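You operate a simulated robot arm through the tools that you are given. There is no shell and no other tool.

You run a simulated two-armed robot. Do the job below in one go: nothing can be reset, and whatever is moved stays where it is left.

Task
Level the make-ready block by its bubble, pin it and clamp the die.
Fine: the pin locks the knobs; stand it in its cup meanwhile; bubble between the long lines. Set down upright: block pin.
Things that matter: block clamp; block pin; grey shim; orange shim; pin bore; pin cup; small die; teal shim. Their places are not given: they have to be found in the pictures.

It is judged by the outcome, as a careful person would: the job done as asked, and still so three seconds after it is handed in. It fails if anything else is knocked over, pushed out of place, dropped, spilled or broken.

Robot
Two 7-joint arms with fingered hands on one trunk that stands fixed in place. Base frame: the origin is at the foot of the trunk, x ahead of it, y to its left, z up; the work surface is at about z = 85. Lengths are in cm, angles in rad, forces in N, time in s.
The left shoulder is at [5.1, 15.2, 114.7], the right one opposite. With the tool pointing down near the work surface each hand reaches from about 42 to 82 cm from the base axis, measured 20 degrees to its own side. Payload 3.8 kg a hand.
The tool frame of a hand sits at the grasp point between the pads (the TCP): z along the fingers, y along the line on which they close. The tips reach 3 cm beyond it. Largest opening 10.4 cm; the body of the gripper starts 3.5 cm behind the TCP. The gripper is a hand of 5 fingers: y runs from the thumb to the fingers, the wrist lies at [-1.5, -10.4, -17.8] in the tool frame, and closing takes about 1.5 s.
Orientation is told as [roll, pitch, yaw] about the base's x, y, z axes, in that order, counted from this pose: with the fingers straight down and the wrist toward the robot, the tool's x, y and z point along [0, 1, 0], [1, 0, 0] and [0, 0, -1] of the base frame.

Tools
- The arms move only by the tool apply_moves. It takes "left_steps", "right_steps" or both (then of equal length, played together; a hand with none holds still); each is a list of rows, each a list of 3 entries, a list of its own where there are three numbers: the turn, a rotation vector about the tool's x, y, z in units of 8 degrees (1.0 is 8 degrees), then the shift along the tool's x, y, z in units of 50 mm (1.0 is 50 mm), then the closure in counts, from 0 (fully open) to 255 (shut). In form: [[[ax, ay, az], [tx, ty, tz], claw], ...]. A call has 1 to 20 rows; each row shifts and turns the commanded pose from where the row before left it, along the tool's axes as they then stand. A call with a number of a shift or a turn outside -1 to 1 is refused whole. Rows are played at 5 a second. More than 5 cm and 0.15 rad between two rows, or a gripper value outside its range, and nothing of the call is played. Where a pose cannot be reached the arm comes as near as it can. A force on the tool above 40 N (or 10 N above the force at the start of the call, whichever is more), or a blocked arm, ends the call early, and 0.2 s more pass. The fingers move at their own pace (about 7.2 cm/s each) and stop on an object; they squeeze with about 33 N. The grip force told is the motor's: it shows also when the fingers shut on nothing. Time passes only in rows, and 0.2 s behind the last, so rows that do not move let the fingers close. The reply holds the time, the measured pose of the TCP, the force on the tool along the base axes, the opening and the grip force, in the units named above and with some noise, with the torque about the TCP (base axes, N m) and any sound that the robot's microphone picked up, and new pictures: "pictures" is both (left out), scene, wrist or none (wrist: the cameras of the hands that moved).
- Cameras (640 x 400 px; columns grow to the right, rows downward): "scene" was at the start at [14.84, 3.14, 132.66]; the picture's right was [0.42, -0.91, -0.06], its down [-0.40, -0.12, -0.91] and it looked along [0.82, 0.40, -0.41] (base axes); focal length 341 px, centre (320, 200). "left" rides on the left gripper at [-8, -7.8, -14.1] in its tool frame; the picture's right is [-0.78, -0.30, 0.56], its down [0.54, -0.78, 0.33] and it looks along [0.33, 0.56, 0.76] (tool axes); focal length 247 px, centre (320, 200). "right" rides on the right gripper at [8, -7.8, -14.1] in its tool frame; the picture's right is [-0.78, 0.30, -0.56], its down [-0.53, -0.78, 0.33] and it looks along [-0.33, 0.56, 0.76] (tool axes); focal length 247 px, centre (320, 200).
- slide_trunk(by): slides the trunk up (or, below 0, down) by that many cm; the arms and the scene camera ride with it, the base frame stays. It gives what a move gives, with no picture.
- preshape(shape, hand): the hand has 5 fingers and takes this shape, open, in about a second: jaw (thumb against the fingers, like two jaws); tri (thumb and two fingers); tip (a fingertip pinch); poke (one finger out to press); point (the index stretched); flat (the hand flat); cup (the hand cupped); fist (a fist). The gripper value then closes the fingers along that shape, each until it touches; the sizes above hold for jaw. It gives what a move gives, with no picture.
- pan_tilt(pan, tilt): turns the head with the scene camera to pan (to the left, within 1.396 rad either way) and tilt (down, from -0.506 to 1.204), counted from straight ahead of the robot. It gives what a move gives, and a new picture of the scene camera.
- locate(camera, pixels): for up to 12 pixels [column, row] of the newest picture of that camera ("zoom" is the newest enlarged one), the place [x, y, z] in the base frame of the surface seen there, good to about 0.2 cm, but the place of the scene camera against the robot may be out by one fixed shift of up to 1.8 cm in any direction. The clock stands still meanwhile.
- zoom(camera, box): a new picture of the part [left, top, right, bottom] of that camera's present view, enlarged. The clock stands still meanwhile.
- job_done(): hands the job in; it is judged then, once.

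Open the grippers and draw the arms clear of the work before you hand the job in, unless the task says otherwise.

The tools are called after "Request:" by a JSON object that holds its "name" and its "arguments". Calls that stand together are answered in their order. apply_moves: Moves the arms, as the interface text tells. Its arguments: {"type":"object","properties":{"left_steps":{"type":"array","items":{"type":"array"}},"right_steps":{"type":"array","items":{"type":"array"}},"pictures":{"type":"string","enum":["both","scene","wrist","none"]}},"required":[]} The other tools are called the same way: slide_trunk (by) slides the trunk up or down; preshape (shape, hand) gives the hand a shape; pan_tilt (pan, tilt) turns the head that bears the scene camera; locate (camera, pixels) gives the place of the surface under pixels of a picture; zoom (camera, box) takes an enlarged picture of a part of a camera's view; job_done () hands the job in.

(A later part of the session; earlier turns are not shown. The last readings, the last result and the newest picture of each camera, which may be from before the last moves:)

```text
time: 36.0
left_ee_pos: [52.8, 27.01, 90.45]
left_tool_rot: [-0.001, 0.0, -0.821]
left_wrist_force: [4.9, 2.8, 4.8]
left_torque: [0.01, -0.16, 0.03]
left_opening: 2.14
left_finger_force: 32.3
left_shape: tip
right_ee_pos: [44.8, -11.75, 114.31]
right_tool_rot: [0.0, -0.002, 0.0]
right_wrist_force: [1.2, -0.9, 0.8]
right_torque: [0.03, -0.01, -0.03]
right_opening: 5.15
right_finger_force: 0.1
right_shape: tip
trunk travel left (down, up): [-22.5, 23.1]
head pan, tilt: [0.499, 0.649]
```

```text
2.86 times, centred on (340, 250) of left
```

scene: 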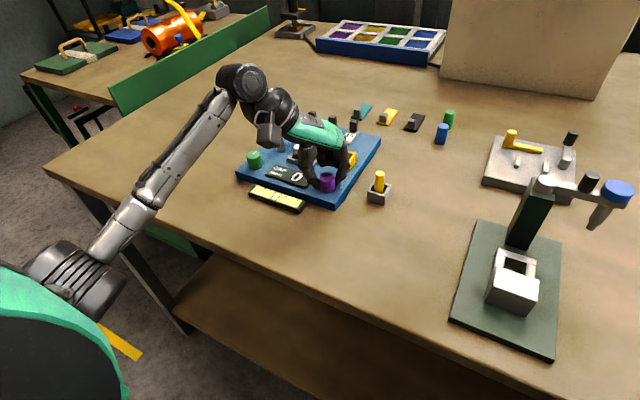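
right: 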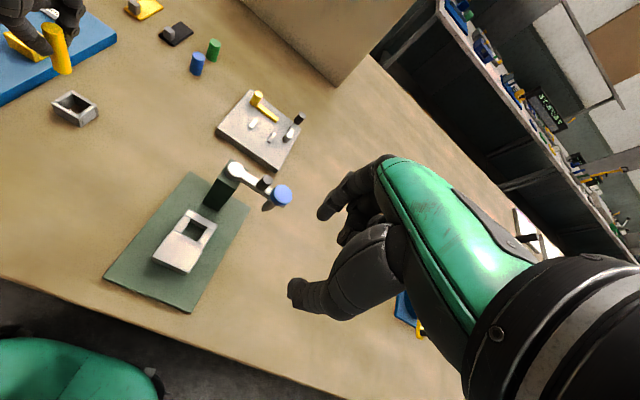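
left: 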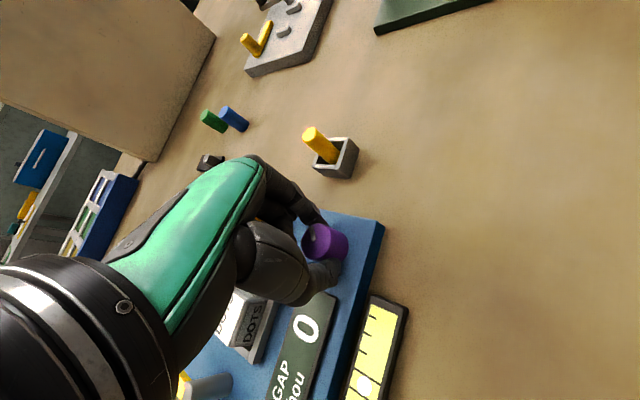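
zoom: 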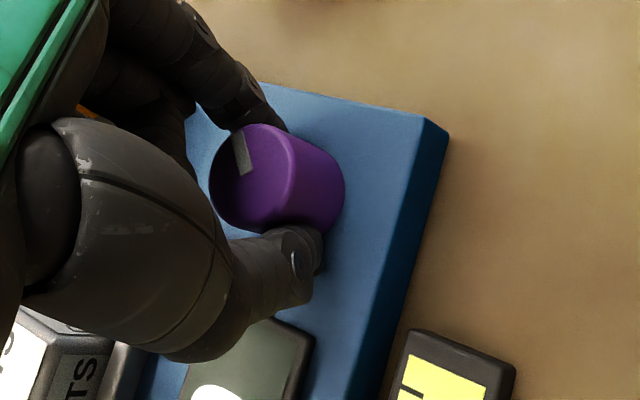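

The bubble now sits centred between the two long lines (bubble x≈285 vs lines 257 and 317). Release the knob gently and check that it stays.

Request:
{"name": "apply_moves", "arguments": {"left_steps": [[[0, 0, 0], [0, 0, 0], 190], [[0, 0, 0], [0, 0, 0], 170], [[0, 0, 0], [0, 0, 0], 150], [[0, 0, 0], [0, 0, 0], 120], [[0, 0, 0], [0, 0, 0], 120], [[0, 0, 0], [0, 0, 0], 120]], "pictures": "both"}}

Request:
{"name": "zoom", "arguments": {"camera": "scene", "box": [245, 175, 315, 220]}}

Request:
{"name": "zoom", "arguments": {"camera": "left", "box": [260, 180, 420, 320]}}

```text
time: 37.4
left_ee_pos: [52.95, 27.17, 90.32]
left_tool_rot: [-0.002, 0.001, -0.822]
left_wrist_force: [-0.7, 0.3, 0.0]
left_torque: [0.01, 0.0, -0.01]
left_opening: 5.46
left_finger_force: 0.0
left_shape: tip
right_ee_pos: [44.74, -11.74, 114.25]
right_tool_rot: [0.0, 0.0, 0.0]
right_wrist_force: [0.9, 0.6, 0.0]
right_torque: [0.01, 0.03, -0.02]
right_opening: 5.17
right_finger_force: 0.1
right_shape: tip
trunk travel left (down, up): [-22.5, 23.1]
head pan, tilt: [0.499, 0.649]
```

scene: 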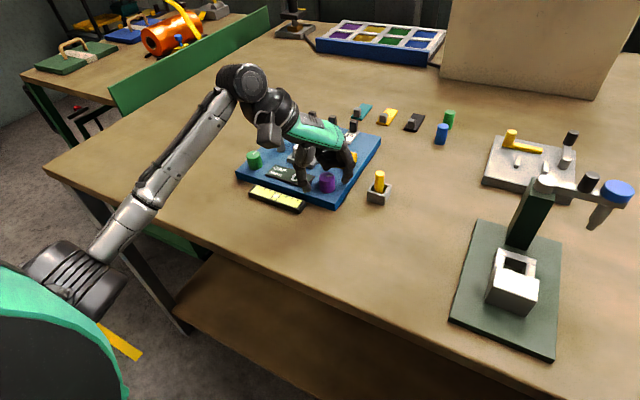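
left: 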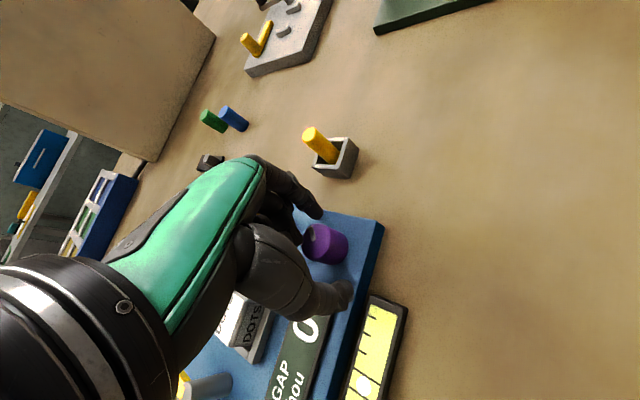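

```text
8.89 times, centred on (280, 198) of scene
```

zoom: 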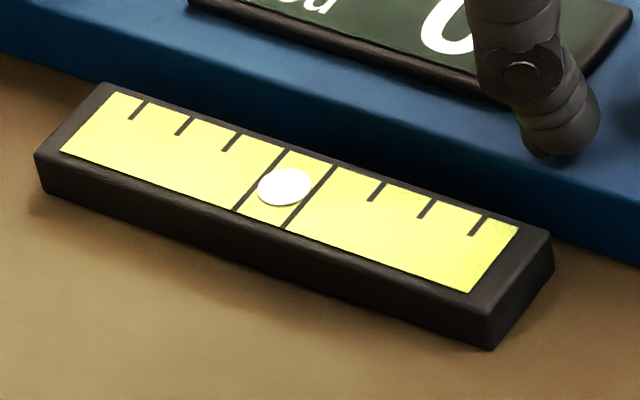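

```text
2.86 times, centred on (340, 250) of left
```

zoom: 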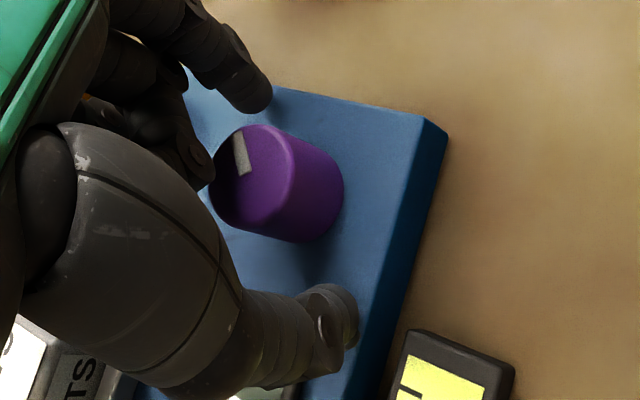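

The bubble stays centred. Raise straight up, yaw back to 0, and look at the whole block.

Request:
{"name": "apply_moves", "arguments": {"left_steps": [[[0, 0, 0], [0, 0, -0.3], 120], [[0, 0, 0], [0, 0, -0.5], 120], [[0, 0, 0], [0, 0, -0.6], 120], [[0, 0, -0.98], [0, 0, -0.5], 120], [[0, 0, -0.98], [0, 0, -0.4], 120], [[0, 0, -0.98], [0, 0, 0], 120], [[0, 0, -0.98], [0, 0, 0], 120], [[0, 0, -0.98], [0, -0.4, 0], 120], [[0, 0, -0.98], [0, -0.5, 0], 120], [[0, 0, 0], [0, -0.6, 0], 120], [[0, 0, 0], [0, 0, 0], 120]], "pictures": "both"}}

Request:
{"name": "zoom", "arguments": {"camera": "scene", "box": [230, 95, 400, 215]}}

Request:
{"name": "zoom", "arguments": {"camera": "left", "box": [220, 130, 440, 330]}}

```text
time: 39.8
left_ee_pos: [45.49, 27.84, 101.79]
left_tool_rot: [-0.001, 0.001, -0.001]
left_wrist_force: [-0.6, 0.2, 0.4]
left_torque: [0.04, 0.02, -0.02]
left_opening: 5.48
left_finger_force: 0.0
left_shape: tip
right_ee_pos: [44.76, -11.79, 114.3]
right_tool_rot: [0.0, 0.001, 0.0]
right_wrist_force: [0.8, 0.8, -0.1]
right_torque: [-0.02, -0.01, 0.04]
right_opening: 5.15
right_finger_force: 0.1
right_shape: tip
trunk travel left (down, up): [-22.5, 23.1]
head pan, tilt: [0.499, 0.649]
```

scene: 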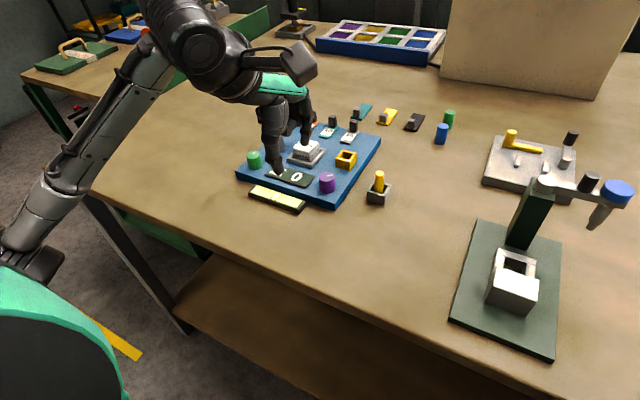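
left: 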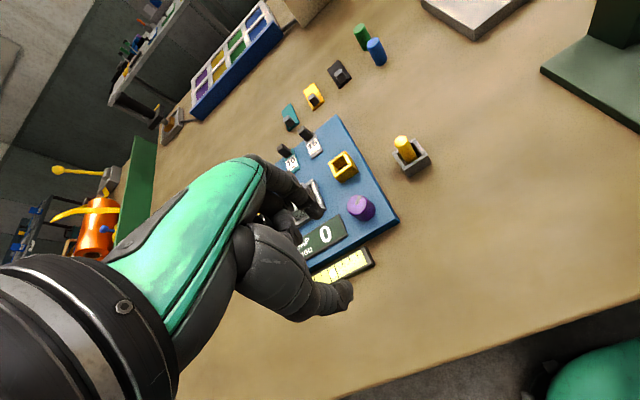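

```text
3.33 times, centred on (315, 155) of scene
```

zoom: 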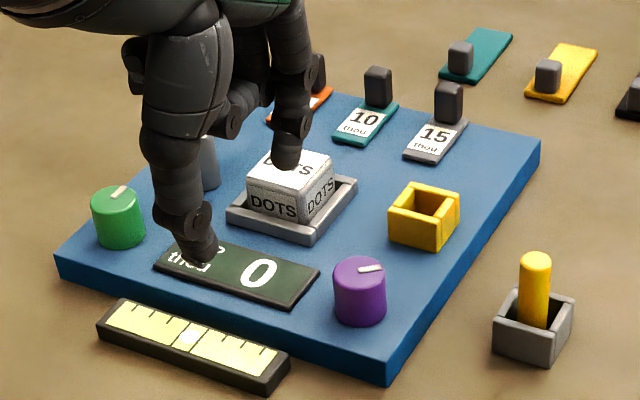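

```text
2.00 times, centred on (330, 230) of left
```

zoom: 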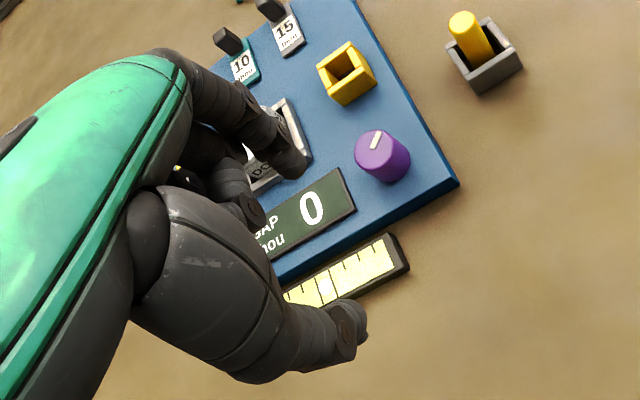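

Level is set, GAP still reads 0. Now fetch the pin: move over the cup at (56.4,18.7), z≈98.

Request:
{"name": "apply_moves", "arguments": {"left_steps": [[[0, 0, 0], [-0.455, 0.548, 0], 120], [[0, 0, 0], [-0.455, 0.548, 0], 120], [[0, 0, 0], [-0.455, 0.548, 0.36], 120], [[0, 0, 0], [-0.455, 0.548, 0.4], 120], [[0, 0, 0], [0, 0, 0], 120]], "pictures": "both"}}

Request:
{"name": "zoom", "arguments": {"camera": "left", "box": [300, 180, 440, 300]}}

```text
time: 41.0
left_ee_pos: [56.25, 18.98, 98.14]
left_tool_rot: [0.0, 0.0, -0.003]
left_wrist_force: [0.1, -0.3, 0.5]
left_torque: [0.0, 0.0, 0.0]
left_opening: 5.46
left_finger_force: 0.1
left_shape: tip
right_ee_pos: [44.6, -11.9, 114.35]
right_tool_rot: [-0.001, -0.001, 0.001]
right_wrist_force: [0.4, 0.2, 0.4]
right_torque: [0.01, 0.01, 0.0]
right_opening: 5.14
right_finger_force: 0.1
right_shape: tip
trunk travel left (down, up): [-22.5, 23.1]
head pan, tilt: [0.499, 0.649]
```

scene: 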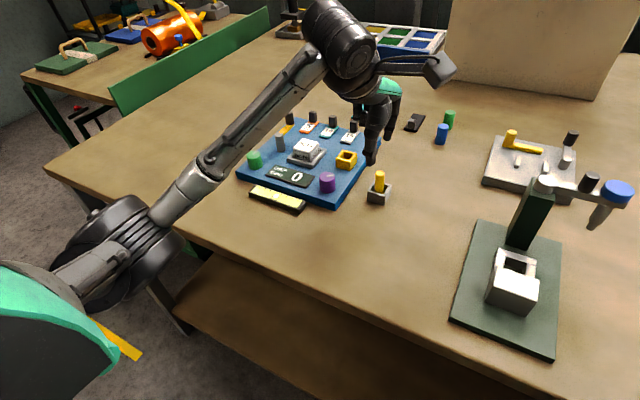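
left: 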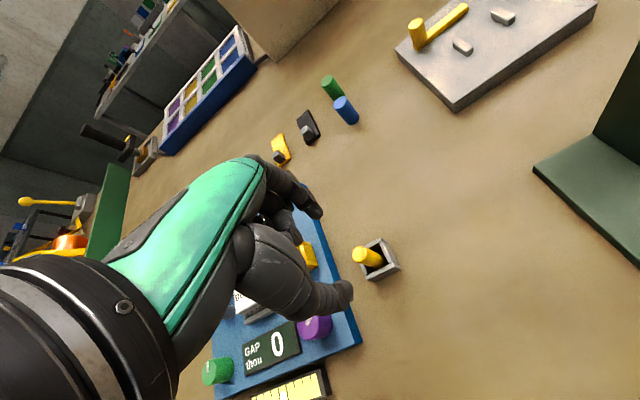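

```text
3.33 times, centred on (370, 240) of left
```

zoom: 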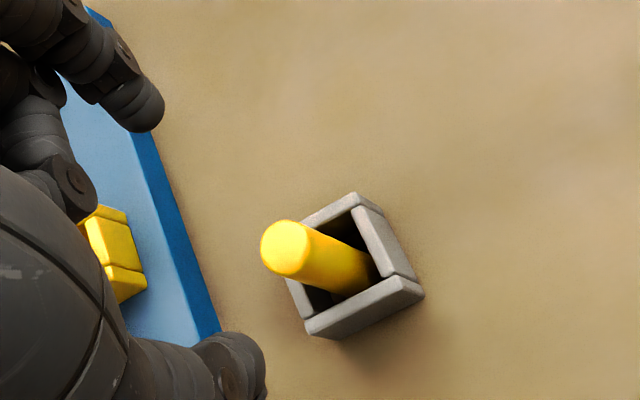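

Measure the pin's top position in the cup.

Request:
{"name": "locate", "arguments": {"camera": "zoom", "pixels": [[286, 248], [265, 248], [307, 250], [287, 224], [284, 272], [275, 230], [300, 266], [330, 275]]}}

Request:
{"name": "zoom", "arguments": {"camera": "scene", "box": [245, 175, 315, 220]}}

```text
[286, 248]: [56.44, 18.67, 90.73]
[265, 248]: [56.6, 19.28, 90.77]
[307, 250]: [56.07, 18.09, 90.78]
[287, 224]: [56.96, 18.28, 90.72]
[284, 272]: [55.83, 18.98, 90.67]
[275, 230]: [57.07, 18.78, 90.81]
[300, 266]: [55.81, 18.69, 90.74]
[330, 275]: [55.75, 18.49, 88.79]
```

```text
8.89 times, centred on (280, 198) of scene
```

zoom: 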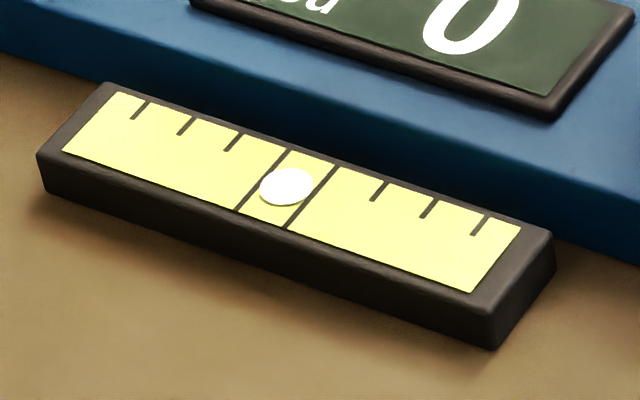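

Pin top at (56.4,18.65,90.75), bubble still centred. Descend to TCP z≈90.7 with a small correction and grip.

Request:
{"name": "apply_moves", "arguments": {"left_steps": [[[0, 0, 0], [-0.025, 0.01, 0.5], 120], [[0, 0, 0], [0, 0, 0.5], 120], [[0, 0, 0], [0, 0, 0.48], 120], [[0, 0, 0], [0, 0, 0], 120], [[0, 0, 0], [0, 0, 0], 180], [[0, 0, 0], [0, 0, 0], 205], [[0, 0, 0], [0, 0, 0], 225], [[0, 0, 0], [0, 0, 0], 255], [[0, 0, 0], [0, 0, 0], 255], [[0, 0, 0], [0, 0, 0], 255]], "pictures": "wrist"}}

Request:
{"name": "zoom", "arguments": {"camera": "left", "box": [280, 180, 420, 300]}}

```text
time: 43.2
left_ee_pos: [56.59, 18.8, 90.68]
left_tool_rot: [0.0, 0.0, 0.0]
left_wrist_force: [0.7, -0.1, -0.1]
left_torque: [-0.03, -0.01, -0.01]
left_opening: 1.06
left_finger_force: 32.9
left_shape: tip
right_ee_pos: [44.77, -11.78, 114.33]
right_tool_rot: [0.0, -0.001, 0.001]
right_wrist_force: [0.1, 0.4, -0.1]
right_torque: [-0.03, 0.03, -0.01]
right_opening: 5.13
right_finger_force: 0.1
right_shape: tip
trunk travel left (down, up): [-22.5, 23.1]
head pan, tilt: [0.499, 0.649]
```

left: 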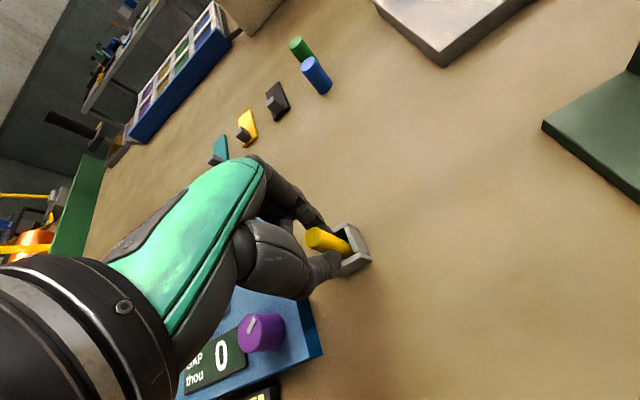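

```text
3.33 times, centred on (350, 240) of left
```

zoom: 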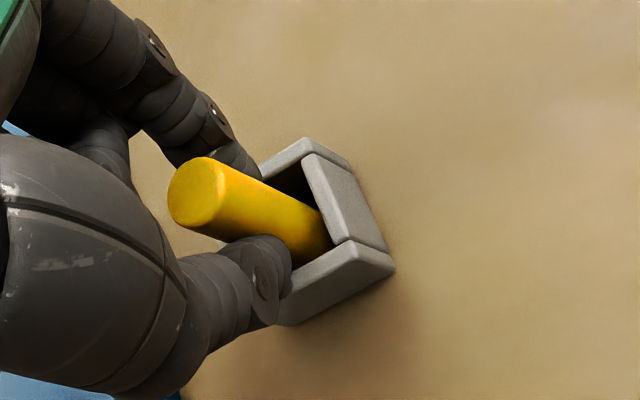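

Gripped again. Lift straight out of the cup.

Request:
{"name": "apply_moves", "arguments": {"left_steps": [[[0, 0, 0], [0, 0, -0.15], 255], [[0, 0, 0], [0, 0, -0.25], 255], [[0, 0, 0], [0, 0, -0.4], 255], [[0, 0, 0], [0, 0, -0.5], 255], [[0, 0, 0], [0, 0, -0.5], 255], [[0, 0, 0], [0, 0, 0], 255]], "pictures": "both"}}

Request:
{"name": "zoom", "arguments": {"camera": "left", "box": [260, 190, 420, 310]}}

```text
time: 44.6
left_ee_pos: [56.51, 18.85, 99.76]
left_tool_rot: [-0.001, 0.0, -0.001]
left_wrist_force: [0.5, 1.3, -1.3]
left_torque: [-0.04, -0.03, -0.01]
left_opening: 1.1
left_finger_force: 33.0
left_shape: tip
right_ee_pos: [44.75, -11.84, 114.33]
right_tool_rot: [0.0, 0.0, 0.0]
right_wrist_force: [-0.5, 0.0, -0.1]
right_torque: [-0.02, 0.04, -0.01]
right_opening: 5.15
right_finger_force: 0.0
right_shape: tip
trunk travel left (down, up): [-22.5, 23.1]
head pan, tilt: [0.499, 0.649]
```

scene: 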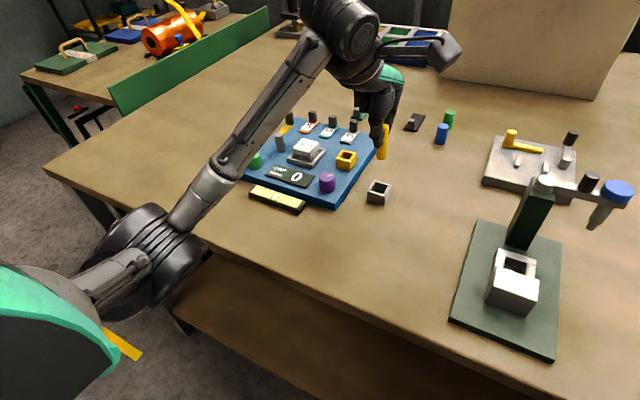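
left: 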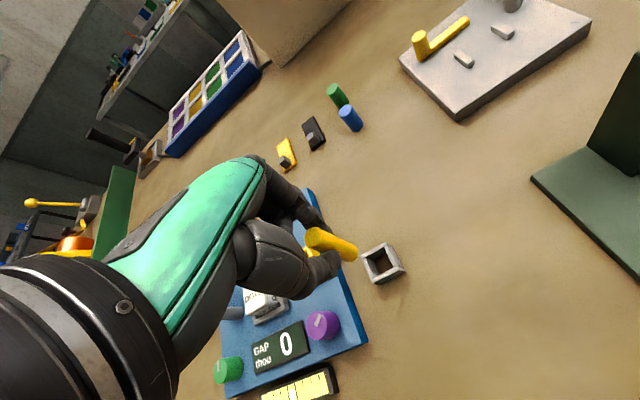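

```text
3.33 times, centred on (340, 250) of left
```

zoom: 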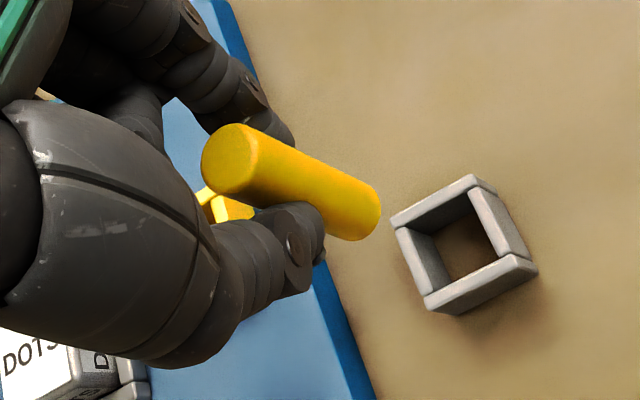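

Carry it to above the bore (60.4,26.9).

Request:
{"name": "apply_moves", "arguments": {"left_steps": [[[0, 0, 0], [0.4125, 0.2, 0], 255], [[0, 0, 0], [0.4125, 0.2, 0], 255], [[0, 0, 0], [0.4125, 0.2, 0], 255], [[0, 0, 0], [0.4125, 0.2, 0], 255], [[0, 0, 0], [0, 0, 0], 255], [[0, 0, 0], [0, 0, 0], 255]], "pictures": "both"}}

Request:
{"name": "zoom", "arguments": {"camera": "left", "box": [280, 190, 440, 310]}}

```text
time: 46.0
left_ee_pos: [60.62, 26.99, 99.55]
left_tool_rot: [0.0, -0.001, 0.0]
left_wrist_force: [1.4, -0.9, -0.7]
left_torque: [0.01, -0.01, 0.01]
left_opening: 1.09
left_finger_force: 33.0
left_shape: tip
right_ee_pos: [44.73, -11.79, 114.4]
right_tool_rot: [0.0, 0.0, 0.001]
right_wrist_force: [0.3, 0.4, 0.2]
right_torque: [-0.02, -0.01, -0.01]
right_opening: 5.15
right_finger_force: 0.1
right_shape: tip
trunk travel left (down, up): [-22.5, 23.1]
head pan, tilt: [0.499, 0.649]
```

scene: 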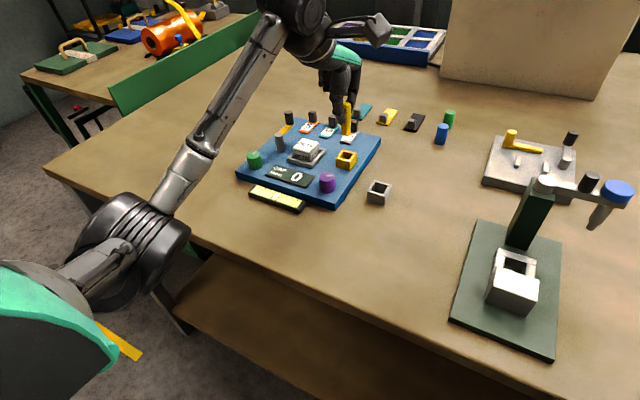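
left: 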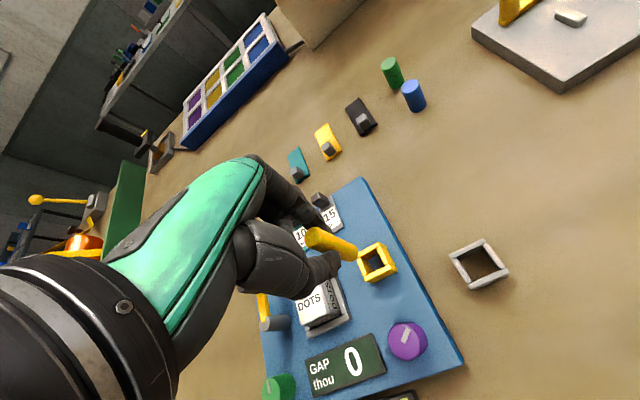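

```text
3.33 times, centred on (360, 250) of left
```

zoom: 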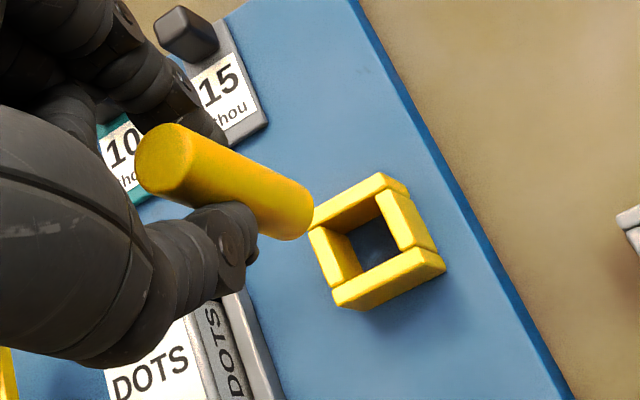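

Request:
{"name": "locate", "arguments": {"camera": "zoom", "pixels": [[168, 160], [143, 160], [190, 165], [230, 190], [265, 200], [290, 210], [298, 205], [360, 200], [410, 220], [390, 278], [335, 255], [375, 240]]}}

```text
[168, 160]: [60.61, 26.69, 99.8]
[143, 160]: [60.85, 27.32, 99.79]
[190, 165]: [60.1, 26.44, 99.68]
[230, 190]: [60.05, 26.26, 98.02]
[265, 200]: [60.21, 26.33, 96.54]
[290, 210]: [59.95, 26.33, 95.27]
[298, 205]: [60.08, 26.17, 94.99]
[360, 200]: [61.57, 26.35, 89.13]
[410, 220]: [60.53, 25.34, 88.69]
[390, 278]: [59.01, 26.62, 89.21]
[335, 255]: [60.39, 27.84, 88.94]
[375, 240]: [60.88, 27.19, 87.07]
```

Pin axis ≈(60.57,26.73) vs bore centre ≈(60.4,26.85): correct by −0.15 x, +0.1 y, and lower to just above the rim.

Request:
{"name": "apply_moves", "arguments": {"left_steps": [[[0, 0, 0], [0.02, -0.03, 0.3], 255], [[0, 0, 0], [0, 0, 0.3], 255], [[0, 0, 0], [0, 0, 0.27], 255], [[0, 0, 0], [0, 0, 0], 255]], "pictures": "both"}}

Request:
{"name": "zoom", "arguments": {"camera": "left", "box": [280, 190, 420, 300]}}

Request:
{"name": "zoom", "arguments": {"camera": "scene", "box": [300, 90, 400, 190]}}

```text
time: 47.0
left_ee_pos: [60.26, 27.16, 95.48]
left_tool_rot: [0.0, 0.0, 0.0]
left_wrist_force: [-0.3, -0.4, -1.3]
left_torque: [-0.03, -0.01, -0.01]
left_opening: 1.08
left_finger_force: 33.1
left_shape: tip
right_ee_pos: [44.59, -11.85, 114.27]
right_tool_rot: [0.0, 0.001, -0.002]
right_wrist_force: [-0.2, -0.2, 0.5]
right_torque: [-0.02, -0.02, 0.01]
right_opening: 5.14
right_finger_force: 0.0
right_shape: tip
trunk travel left (down, up): [-22.5, 23.1]
head pan, tilt: [0.499, 0.649]
```

scene: 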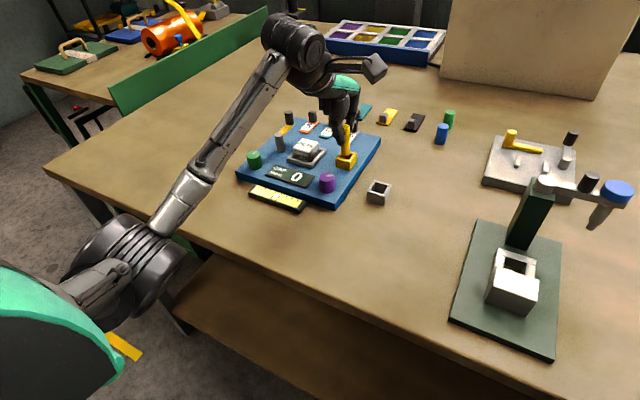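
left: 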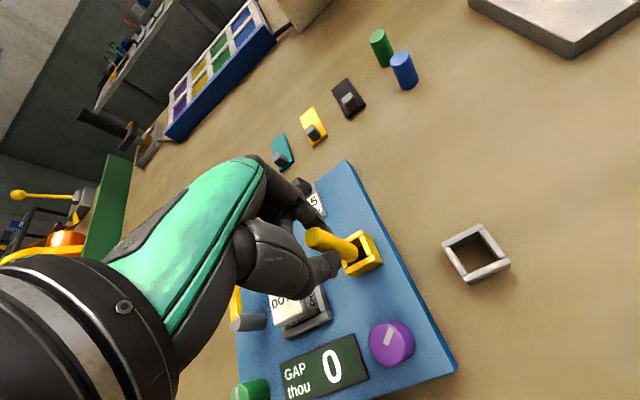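

```text
3.64 times, centred on (350, 245) of left
```

zoom: 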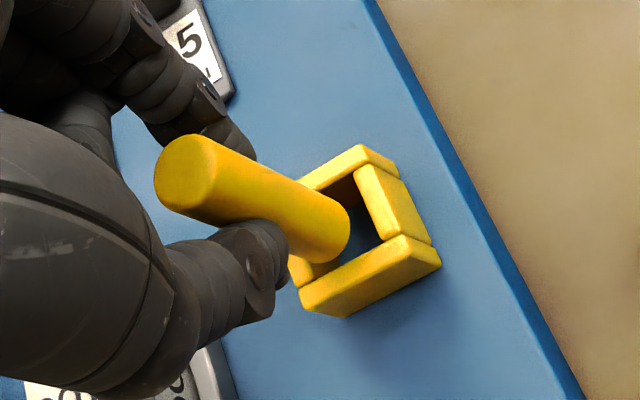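

```text
4.00 times, centred on (350, 140) of scene
```

zoom: 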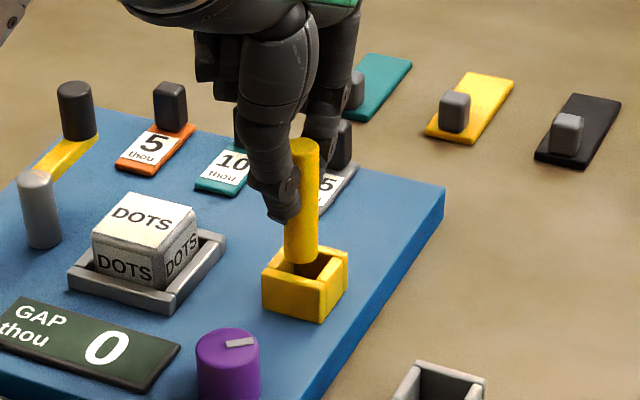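

The foot is aligned over the bore. Lower into it, slow near the end.

Request:
{"name": "apply_moves", "arguments": {"left_steps": [[[0, 0, 0], [0, 0, 0.12], 255], [[0, 0, 0], [0, 0, 0.12], 255], [[0, 0, 0], [0, 0, 0.12], 255], [[0, 0, 0], [0, 0, 0.1], 255], [[0, 0, 0], [0, 0, 0.03], 255], [[0, 0, 0], [0, 0, 0], 255]], "pictures": "wrist"}}

Request:
{"name": "zoom", "arguments": {"camera": "left", "box": [280, 190, 420, 300]}}

```text
time: 48.4
left_ee_pos: [60.09, 27.08, 92.64]
left_tool_rot: [0.001, 0.008, -0.002]
left_wrist_force: [-5.6, -2.3, -2.5]
left_torque: [-0.07, 0.05, -0.03]
left_opening: 1.64
left_finger_force: 32.8
left_shape: tip
right_ee_pos: [44.68, -11.84, 114.35]
right_tool_rot: [0.0, 0.001, 0.0]
right_wrist_force: [-0.1, 0.4, 0.1]
right_torque: [0.02, -0.01, -0.02]
right_opening: 5.16
right_finger_force: 0.1
right_shape: tip
trunk travel left (down, up): [-22.5, 23.1]
head pan, tilt: [0.499, 0.649]
```

left: 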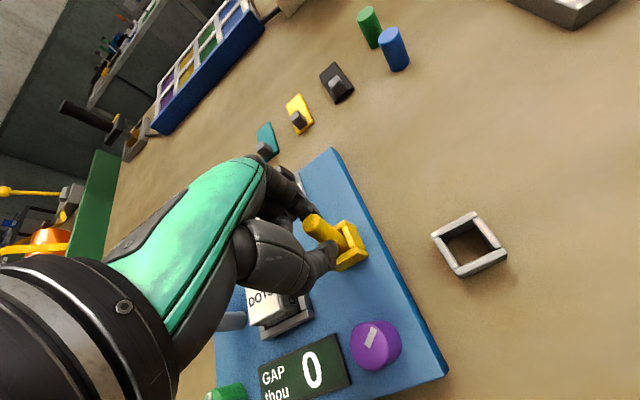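

```text
3.64 times, centred on (350, 245) of left
```

zoom: 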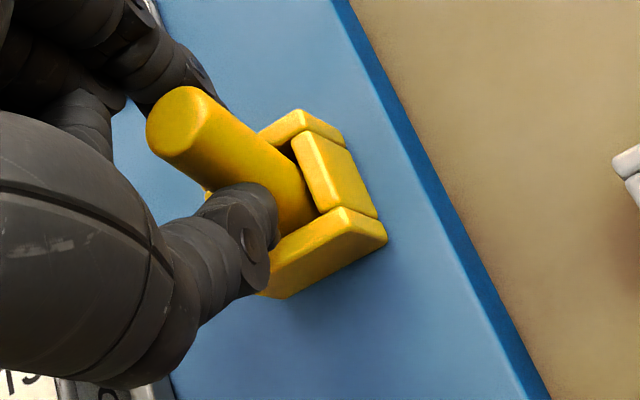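

The opening grew to 1.64 and there is a −5.6 N side force: the pin has tilted against the bore wall. I look closer before doing anything.

Request:
{"name": "zoom", "arguments": {"camera": "scene", "box": [310, 110, 380, 180]}}

Request:
{"name": "locate", "arguments": {"camera": "left", "pixels": [[312, 224], [305, 222], [320, 226], [330, 235], [340, 242], [345, 248], [336, 228], [346, 240], [352, 252], [336, 250]]}}

```text
5.71 times, centred on (345, 145) of scene
```

zoom: 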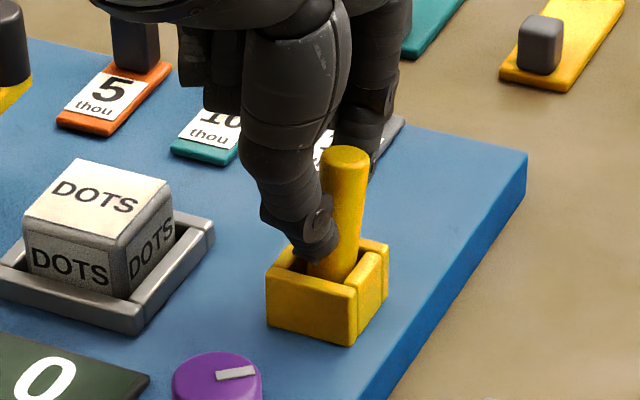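

```text
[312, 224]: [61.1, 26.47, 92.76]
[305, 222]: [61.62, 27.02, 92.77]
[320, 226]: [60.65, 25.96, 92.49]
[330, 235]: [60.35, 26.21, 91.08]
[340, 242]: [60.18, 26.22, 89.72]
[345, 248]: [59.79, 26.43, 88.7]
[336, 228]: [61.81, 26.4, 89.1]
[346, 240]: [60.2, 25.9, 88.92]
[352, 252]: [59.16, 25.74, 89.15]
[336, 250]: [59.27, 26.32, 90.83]
```

The pin is fully down (top z 92.8) but leans ~8° toward +x, and the hand is pressed to −x. I ease it up about 1 cm to let the grip straighten, then look.

Request:
{"name": "apply_moves", "arguments": {"left_steps": [[[0, 0, 0], [0, 0, -0.06], 255], [[0, 0, 0], [0, 0, -0.07], 255], [[0, 0, 0], [0, 0, -0.07], 255], [[0, 0, 0], [0, 0, 0], 255]], "pictures": "both"}}

Request:
{"name": "zoom", "arguments": {"camera": "left", "box": [280, 190, 420, 300]}}

Request:
{"name": "zoom", "arguments": {"camera": "scene", "box": [310, 110, 380, 180]}}

```text
time: 49.4
left_ee_pos: [60.37, 26.92, 93.94]
left_tool_rot: [-0.001, 0.001, 0.0]
left_wrist_force: [0.0, -0.3, -0.2]
left_torque: [-0.01, 0.02, 0.01]
left_opening: 1.6
left_finger_force: 33.0
left_shape: tip
right_ee_pos: [44.73, -11.9, 114.27]
right_tool_rot: [0.0, 0.003, 0.0]
right_wrist_force: [0.0, -1.0, 0.0]
right_torque: [0.01, 0.0, 0.01]
right_opening: 5.15
right_finger_force: 0.0
right_shape: tip
trunk travel left (down, up): [-22.5, 23.1]
head pan, tilt: [0.499, 0.649]
```

scene: 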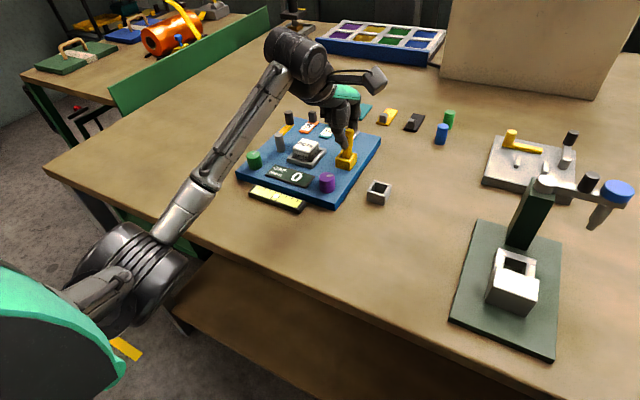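
left: 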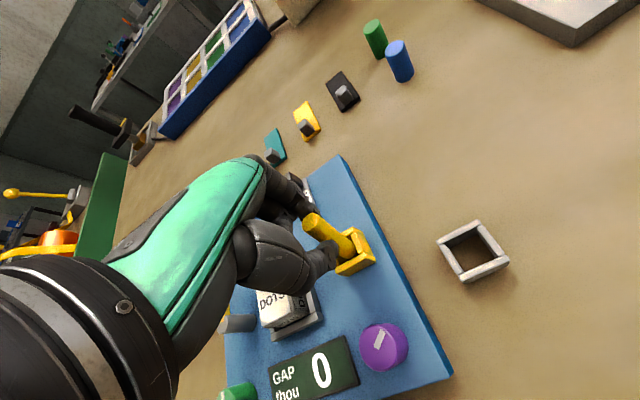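

```text
3.64 times, centred on (350, 245) of left
```

zoom: 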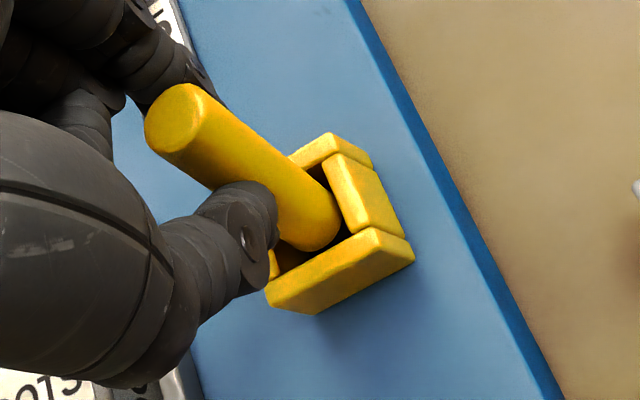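

```text
5.71 times, centred on (345, 145) of scene
```

zoom: 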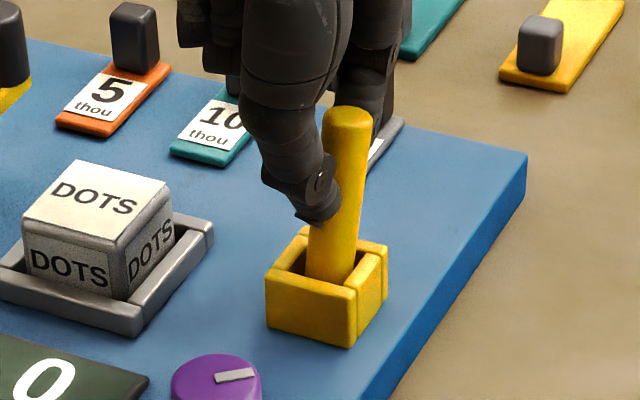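

The pin has rotated in the grip (top toward +x). Measure its lean so I can tilt the hand to stand it upright again.

Request:
{"name": "zoom", "arguments": {"camera": "left", "box": [290, 200, 390, 280]}}

```text
5.00 times, centred on (340, 240) of left
```

zoom: 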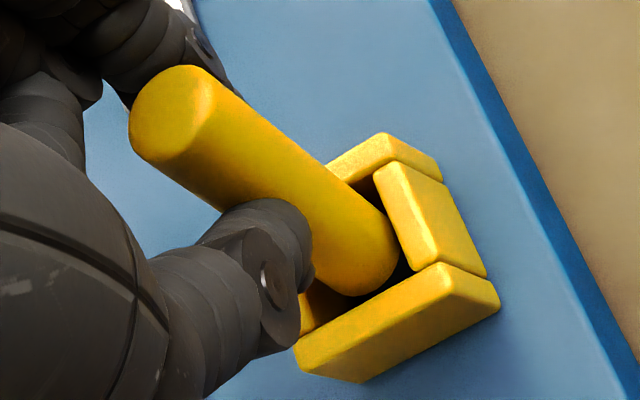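

Request:
{"name": "locate", "arguments": {"camera": "zoom", "pixels": [[172, 112], [140, 115], [205, 105], [165, 150], [180, 75], [210, 150], [240, 170], [270, 195], [300, 215], [330, 235], [350, 255], [370, 275]]}}

```text
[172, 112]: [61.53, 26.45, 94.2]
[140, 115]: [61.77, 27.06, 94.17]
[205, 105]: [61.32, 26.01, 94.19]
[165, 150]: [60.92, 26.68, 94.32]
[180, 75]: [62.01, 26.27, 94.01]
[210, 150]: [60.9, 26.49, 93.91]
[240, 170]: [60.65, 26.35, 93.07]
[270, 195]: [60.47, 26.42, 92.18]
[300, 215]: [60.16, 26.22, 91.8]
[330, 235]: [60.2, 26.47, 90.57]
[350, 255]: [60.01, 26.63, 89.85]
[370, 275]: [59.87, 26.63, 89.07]
```

The pin leans ≈12° toward +x and ≈6° toward −y in the grip. Raise 1.6 cm to clear the rim, then tilt the hand (about tool x −12.4°, tool y −6.9°) to stand the pin vertical.

Request:
{"name": "apply_moves", "arguments": {"left_steps": [[[0, 0, 0], [0, 0, -0.16], 255], [[0, 0, 0], [0, 0, -0.18], 255], [[0, 0, 0], [0, 0, 0], 255], [[-0.52, -0.29, 0], [0, 0, 0], 255], [[-0.52, -0.29, 0], [0, 0, 0], 255], [[-0.51, -0.29, 0], [0, 0, 0], 255], [[0, 0, 0], [0, 0, 0], 255], [[0, 0, 0], [0, 0, 0], 255]], "pictures": "both"}}

Request:
{"name": "zoom", "arguments": {"camera": "left", "box": [290, 190, 410, 286]}}

Request:
{"name": "zoom", "arguments": {"camera": "scene", "box": [310, 95, 380, 180]}}

```text
time: 51.2
left_ee_pos: [60.44, 26.99, 95.52]
left_tool_rot: [-0.125, -0.216, 0.013]
left_wrist_force: [-0.2, -0.7, -0.3]
left_torque: [-0.04, 0.04, 0.0]
left_opening: 1.58
left_finger_force: 33.1
left_shape: tip
right_ee_pos: [44.73, -11.77, 114.33]
right_tool_rot: [0.0, 0.001, 0.001]
right_wrist_force: [-0.5, 0.2, 0.0]
right_torque: [0.02, 0.0, 0.02]
right_opening: 5.2
right_finger_force: 0.0
right_shape: tip
trunk travel left (down, up): [-22.5, 23.1]
head pan, tilt: [0.499, 0.649]
```

scene: 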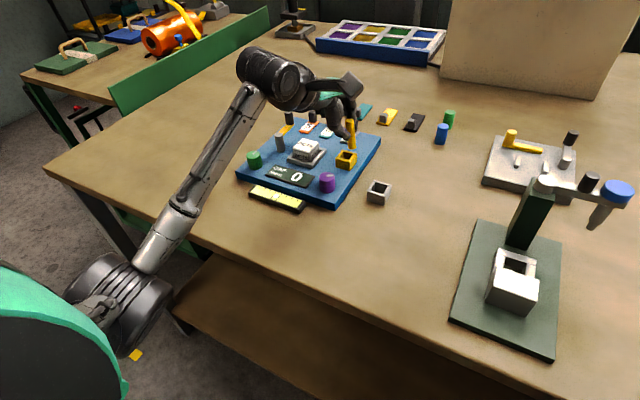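
left: 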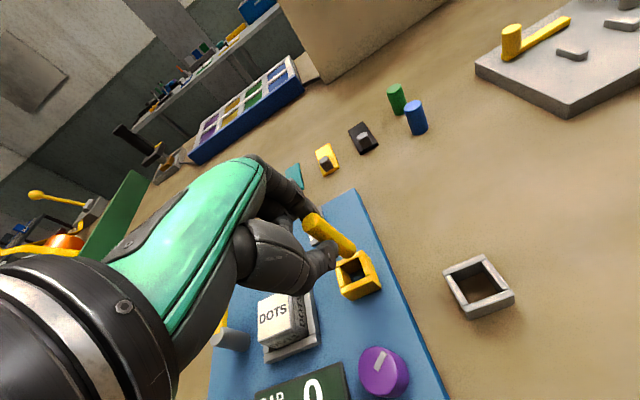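

```text
4.17 times, centred on (350, 238) of left
```

zoom: 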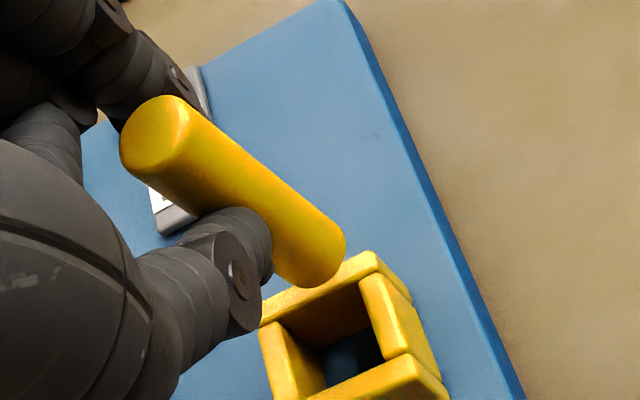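

```text
4.71 times, centred on (345, 138) of scene
```

zoom: 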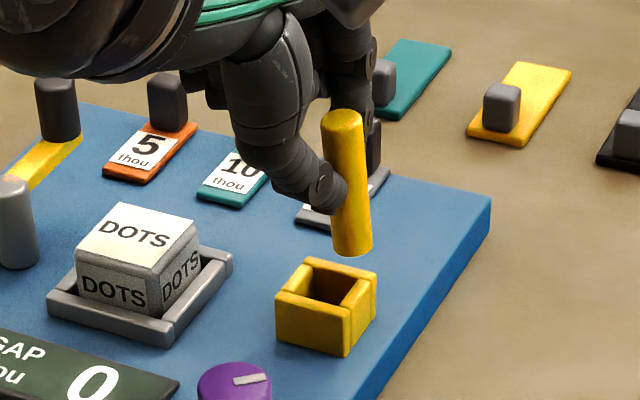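

Measure the pin's axis again with the left camera.

Request:
{"name": "zoom", "arguments": {"camera": "left", "box": [290, 190, 410, 286]}}

Request:
{"name": "locate", "arguments": {"camera": "zoom", "pixels": [[158, 135], [128, 135], [180, 125], [155, 165], [165, 105], [195, 170], [225, 190], [250, 205], [290, 230], [320, 250], [310, 270], [335, 240]]}}

```text
4.17 times, centred on (350, 238) of left
```

zoom: 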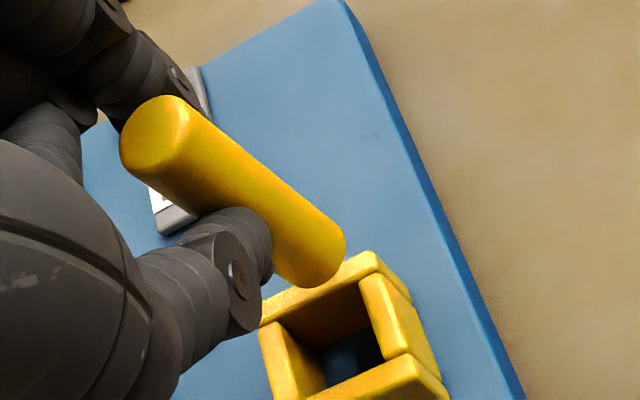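

```text
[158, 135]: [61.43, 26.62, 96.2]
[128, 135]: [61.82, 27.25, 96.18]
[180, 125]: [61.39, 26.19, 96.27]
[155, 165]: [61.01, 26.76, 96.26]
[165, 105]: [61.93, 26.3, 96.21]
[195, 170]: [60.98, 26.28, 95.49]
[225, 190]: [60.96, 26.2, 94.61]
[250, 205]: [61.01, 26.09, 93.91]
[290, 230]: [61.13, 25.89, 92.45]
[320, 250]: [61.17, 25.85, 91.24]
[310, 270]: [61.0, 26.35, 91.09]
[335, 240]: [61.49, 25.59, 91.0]
```

The top face is level; a slight ~4° lean toward +y remains. Rotate back a little about tool y and shift the pin over the bore (−1.1 x, +0.4 y).

Request:
{"name": "apply_moves", "arguments": {"left_steps": [[[0, 0.45, 0], [0, 0, 0], 255], [[0, 0, 0], [0.039, -0.107, -0.026], 255], [[0, 0, 0], [0.039, -0.107, -0.027], 255], [[0, 0, 0], [0, 0, 0], 255], [[0, 0, 0], [0, 0, 0], 255]], "pictures": "both"}}

Request:
{"name": "zoom", "arguments": {"camera": "scene", "box": [310, 95, 380, 180]}}

Request:
{"name": "zoom", "arguments": {"camera": "left", "box": [290, 190, 410, 286]}}

```text
time: 52.4
left_ee_pos: [59.37, 27.5, 95.63]
left_tool_rot: [-0.063, -0.215, 0.012]
left_wrist_force: [-0.1, -0.3, -2.0]
left_torque: [-0.02, 0.04, -0.06]
left_opening: 1.6
left_finger_force: 33.0
left_shape: tip
right_ee_pos: [44.65, -11.63, 114.18]
right_tool_rot: [0.001, 0.0, 0.0]
right_wrist_force: [0.4, 0.5, -0.2]
right_torque: [-0.02, 0.0, -0.02]
right_opening: 5.15
right_finger_force: 0.0
right_shape: tip
trunk travel left (down, up): [-22.5, 23.1]
head pan, tilt: [0.499, 0.649]
```

scene: 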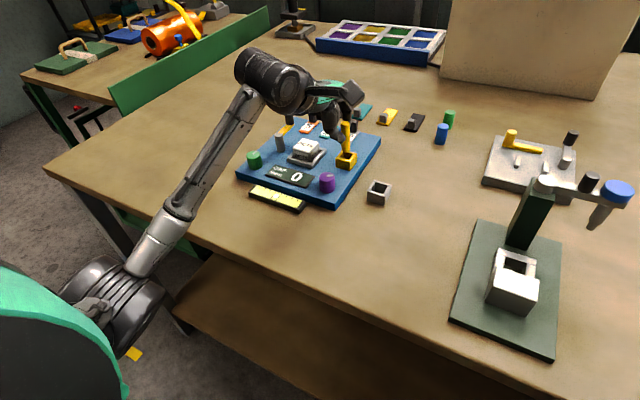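
left: 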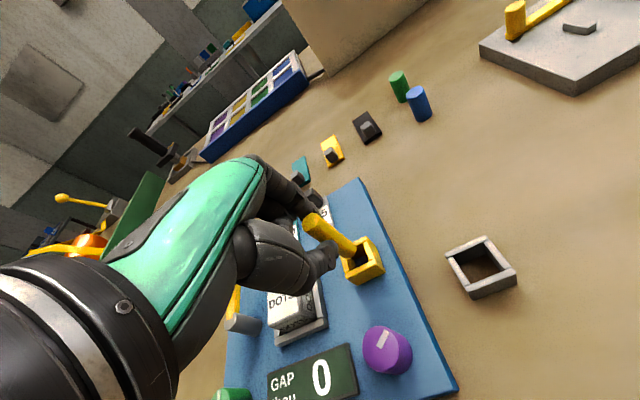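

```text
4.71 times, centred on (345, 138) of scene
```

zoom: 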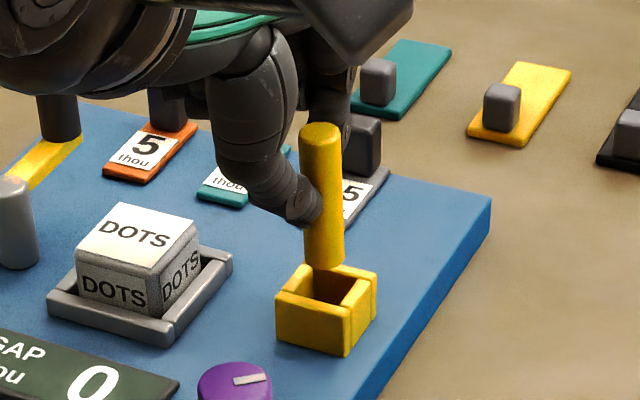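

```text
4.17 times, centred on (350, 238) of left
```

zoom: 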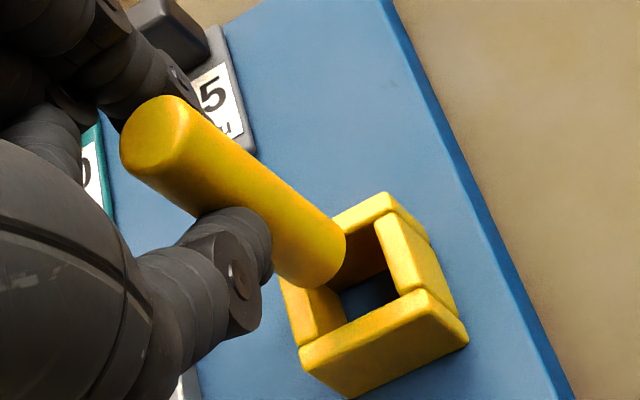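

Measure pin and bore in this view.

Request:
{"name": "locate", "arguments": {"camera": "zoom", "pixels": [[158, 135], [128, 135], [182, 122], [155, 165], [165, 105], [195, 165], [235, 197], [275, 228], [305, 250], [312, 278], [338, 238]]}}

Request:
{"name": "locate", "arguments": {"camera": "zoom", "pixels": [[385, 200], [345, 222], [405, 255], [425, 245], [380, 330], [310, 350], [455, 320], [310, 310], [300, 340], [400, 210], [370, 295]]}}

```text
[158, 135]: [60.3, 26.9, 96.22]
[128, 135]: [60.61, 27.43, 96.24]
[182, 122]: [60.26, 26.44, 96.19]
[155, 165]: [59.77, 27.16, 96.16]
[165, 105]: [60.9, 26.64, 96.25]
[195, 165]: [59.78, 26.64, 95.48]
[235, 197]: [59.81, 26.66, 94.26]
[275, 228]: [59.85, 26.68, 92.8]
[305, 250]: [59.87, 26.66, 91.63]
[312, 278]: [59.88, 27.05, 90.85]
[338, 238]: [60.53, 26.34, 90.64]
```

```text
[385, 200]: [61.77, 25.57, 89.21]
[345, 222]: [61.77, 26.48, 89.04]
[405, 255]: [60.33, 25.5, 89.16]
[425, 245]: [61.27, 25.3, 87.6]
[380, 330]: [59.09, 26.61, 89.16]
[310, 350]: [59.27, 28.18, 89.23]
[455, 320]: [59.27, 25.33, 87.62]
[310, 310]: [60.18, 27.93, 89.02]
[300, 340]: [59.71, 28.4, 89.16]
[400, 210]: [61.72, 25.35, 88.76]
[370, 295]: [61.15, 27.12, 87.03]
```

The pin is vertical with axis ≈(60.4,26.92), matching the bore. Lower 2.4 cm along base −z (in the tilted tool's axes), then check.

Request:
{"name": "apply_moves", "arguments": {"left_steps": [[[0, 0, 0], [0.0076, -0.0256, 0.117], 255], [[0, 0, 0], [0.0076, -0.0256, 0.117], 255], [[0, 0, 0], [0.0076, -0.0256, 0.117], 255], [[0, 0, 0], [0.0076, -0.0256, 0.117], 255], [[0, 0, 0], [0, 0, 0], 255]], "pictures": "both"}}

Request:
{"name": "zoom", "arguments": {"camera": "scene", "box": [310, 105, 380, 180]}}

Request:
{"name": "zoom", "arguments": {"camera": "left", "box": [290, 190, 410, 286]}}

```text
time: 53.6
left_ee_pos: [59.17, 27.49, 93.17]
left_tool_rot: [-0.062, -0.214, 0.012]
left_wrist_force: [0.0, 0.2, -0.5]
left_torque: [0.02, 0.05, 0.01]
left_opening: 1.57
left_finger_force: 32.6
left_shape: tip
right_ee_pos: [44.7, -11.82, 114.26]
right_tool_rot: [0.0, 0.0, 0.0]
right_wrist_force: [-0.3, 0.6, -0.5]
right_torque: [0.03, -0.02, 0.01]
right_opening: 5.14
right_finger_force: 0.0
right_shape: tip
trunk travel left (down, up): [-22.5, 23.1]
head pan, tilt: [0.499, 0.649]
```

scene: 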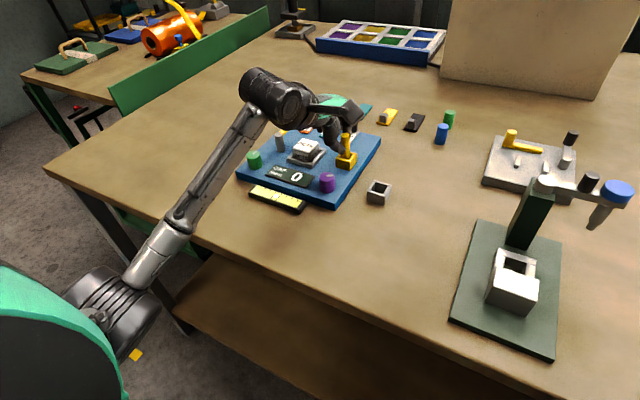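
left: 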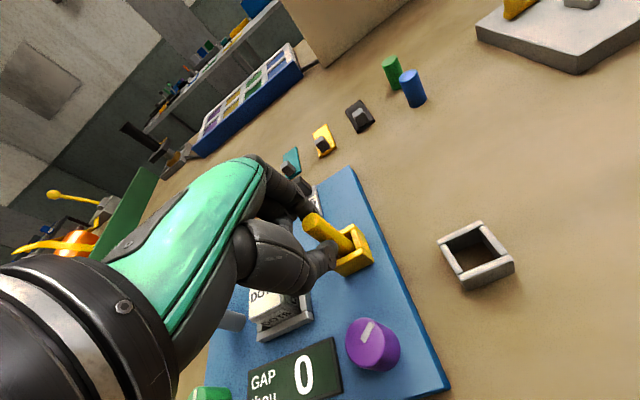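

```text
5.33 times, centred on (345, 142) of scene
```

zoom: 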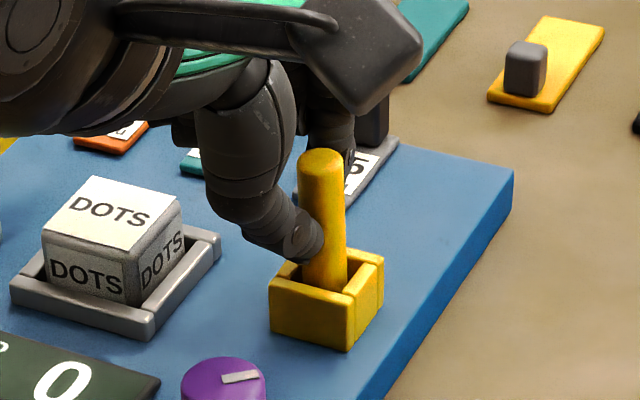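

```text
4.17 times, centred on (350, 238) of left
```

zoom: 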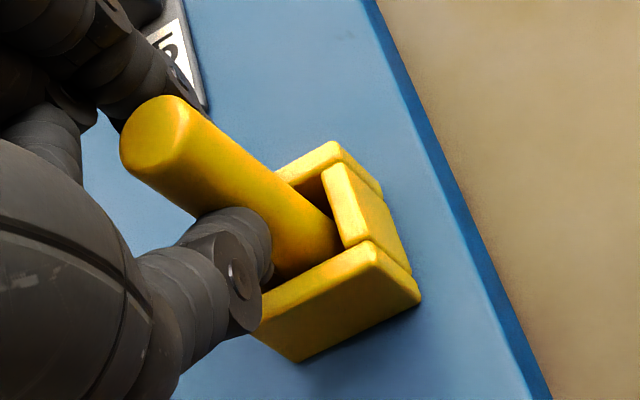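

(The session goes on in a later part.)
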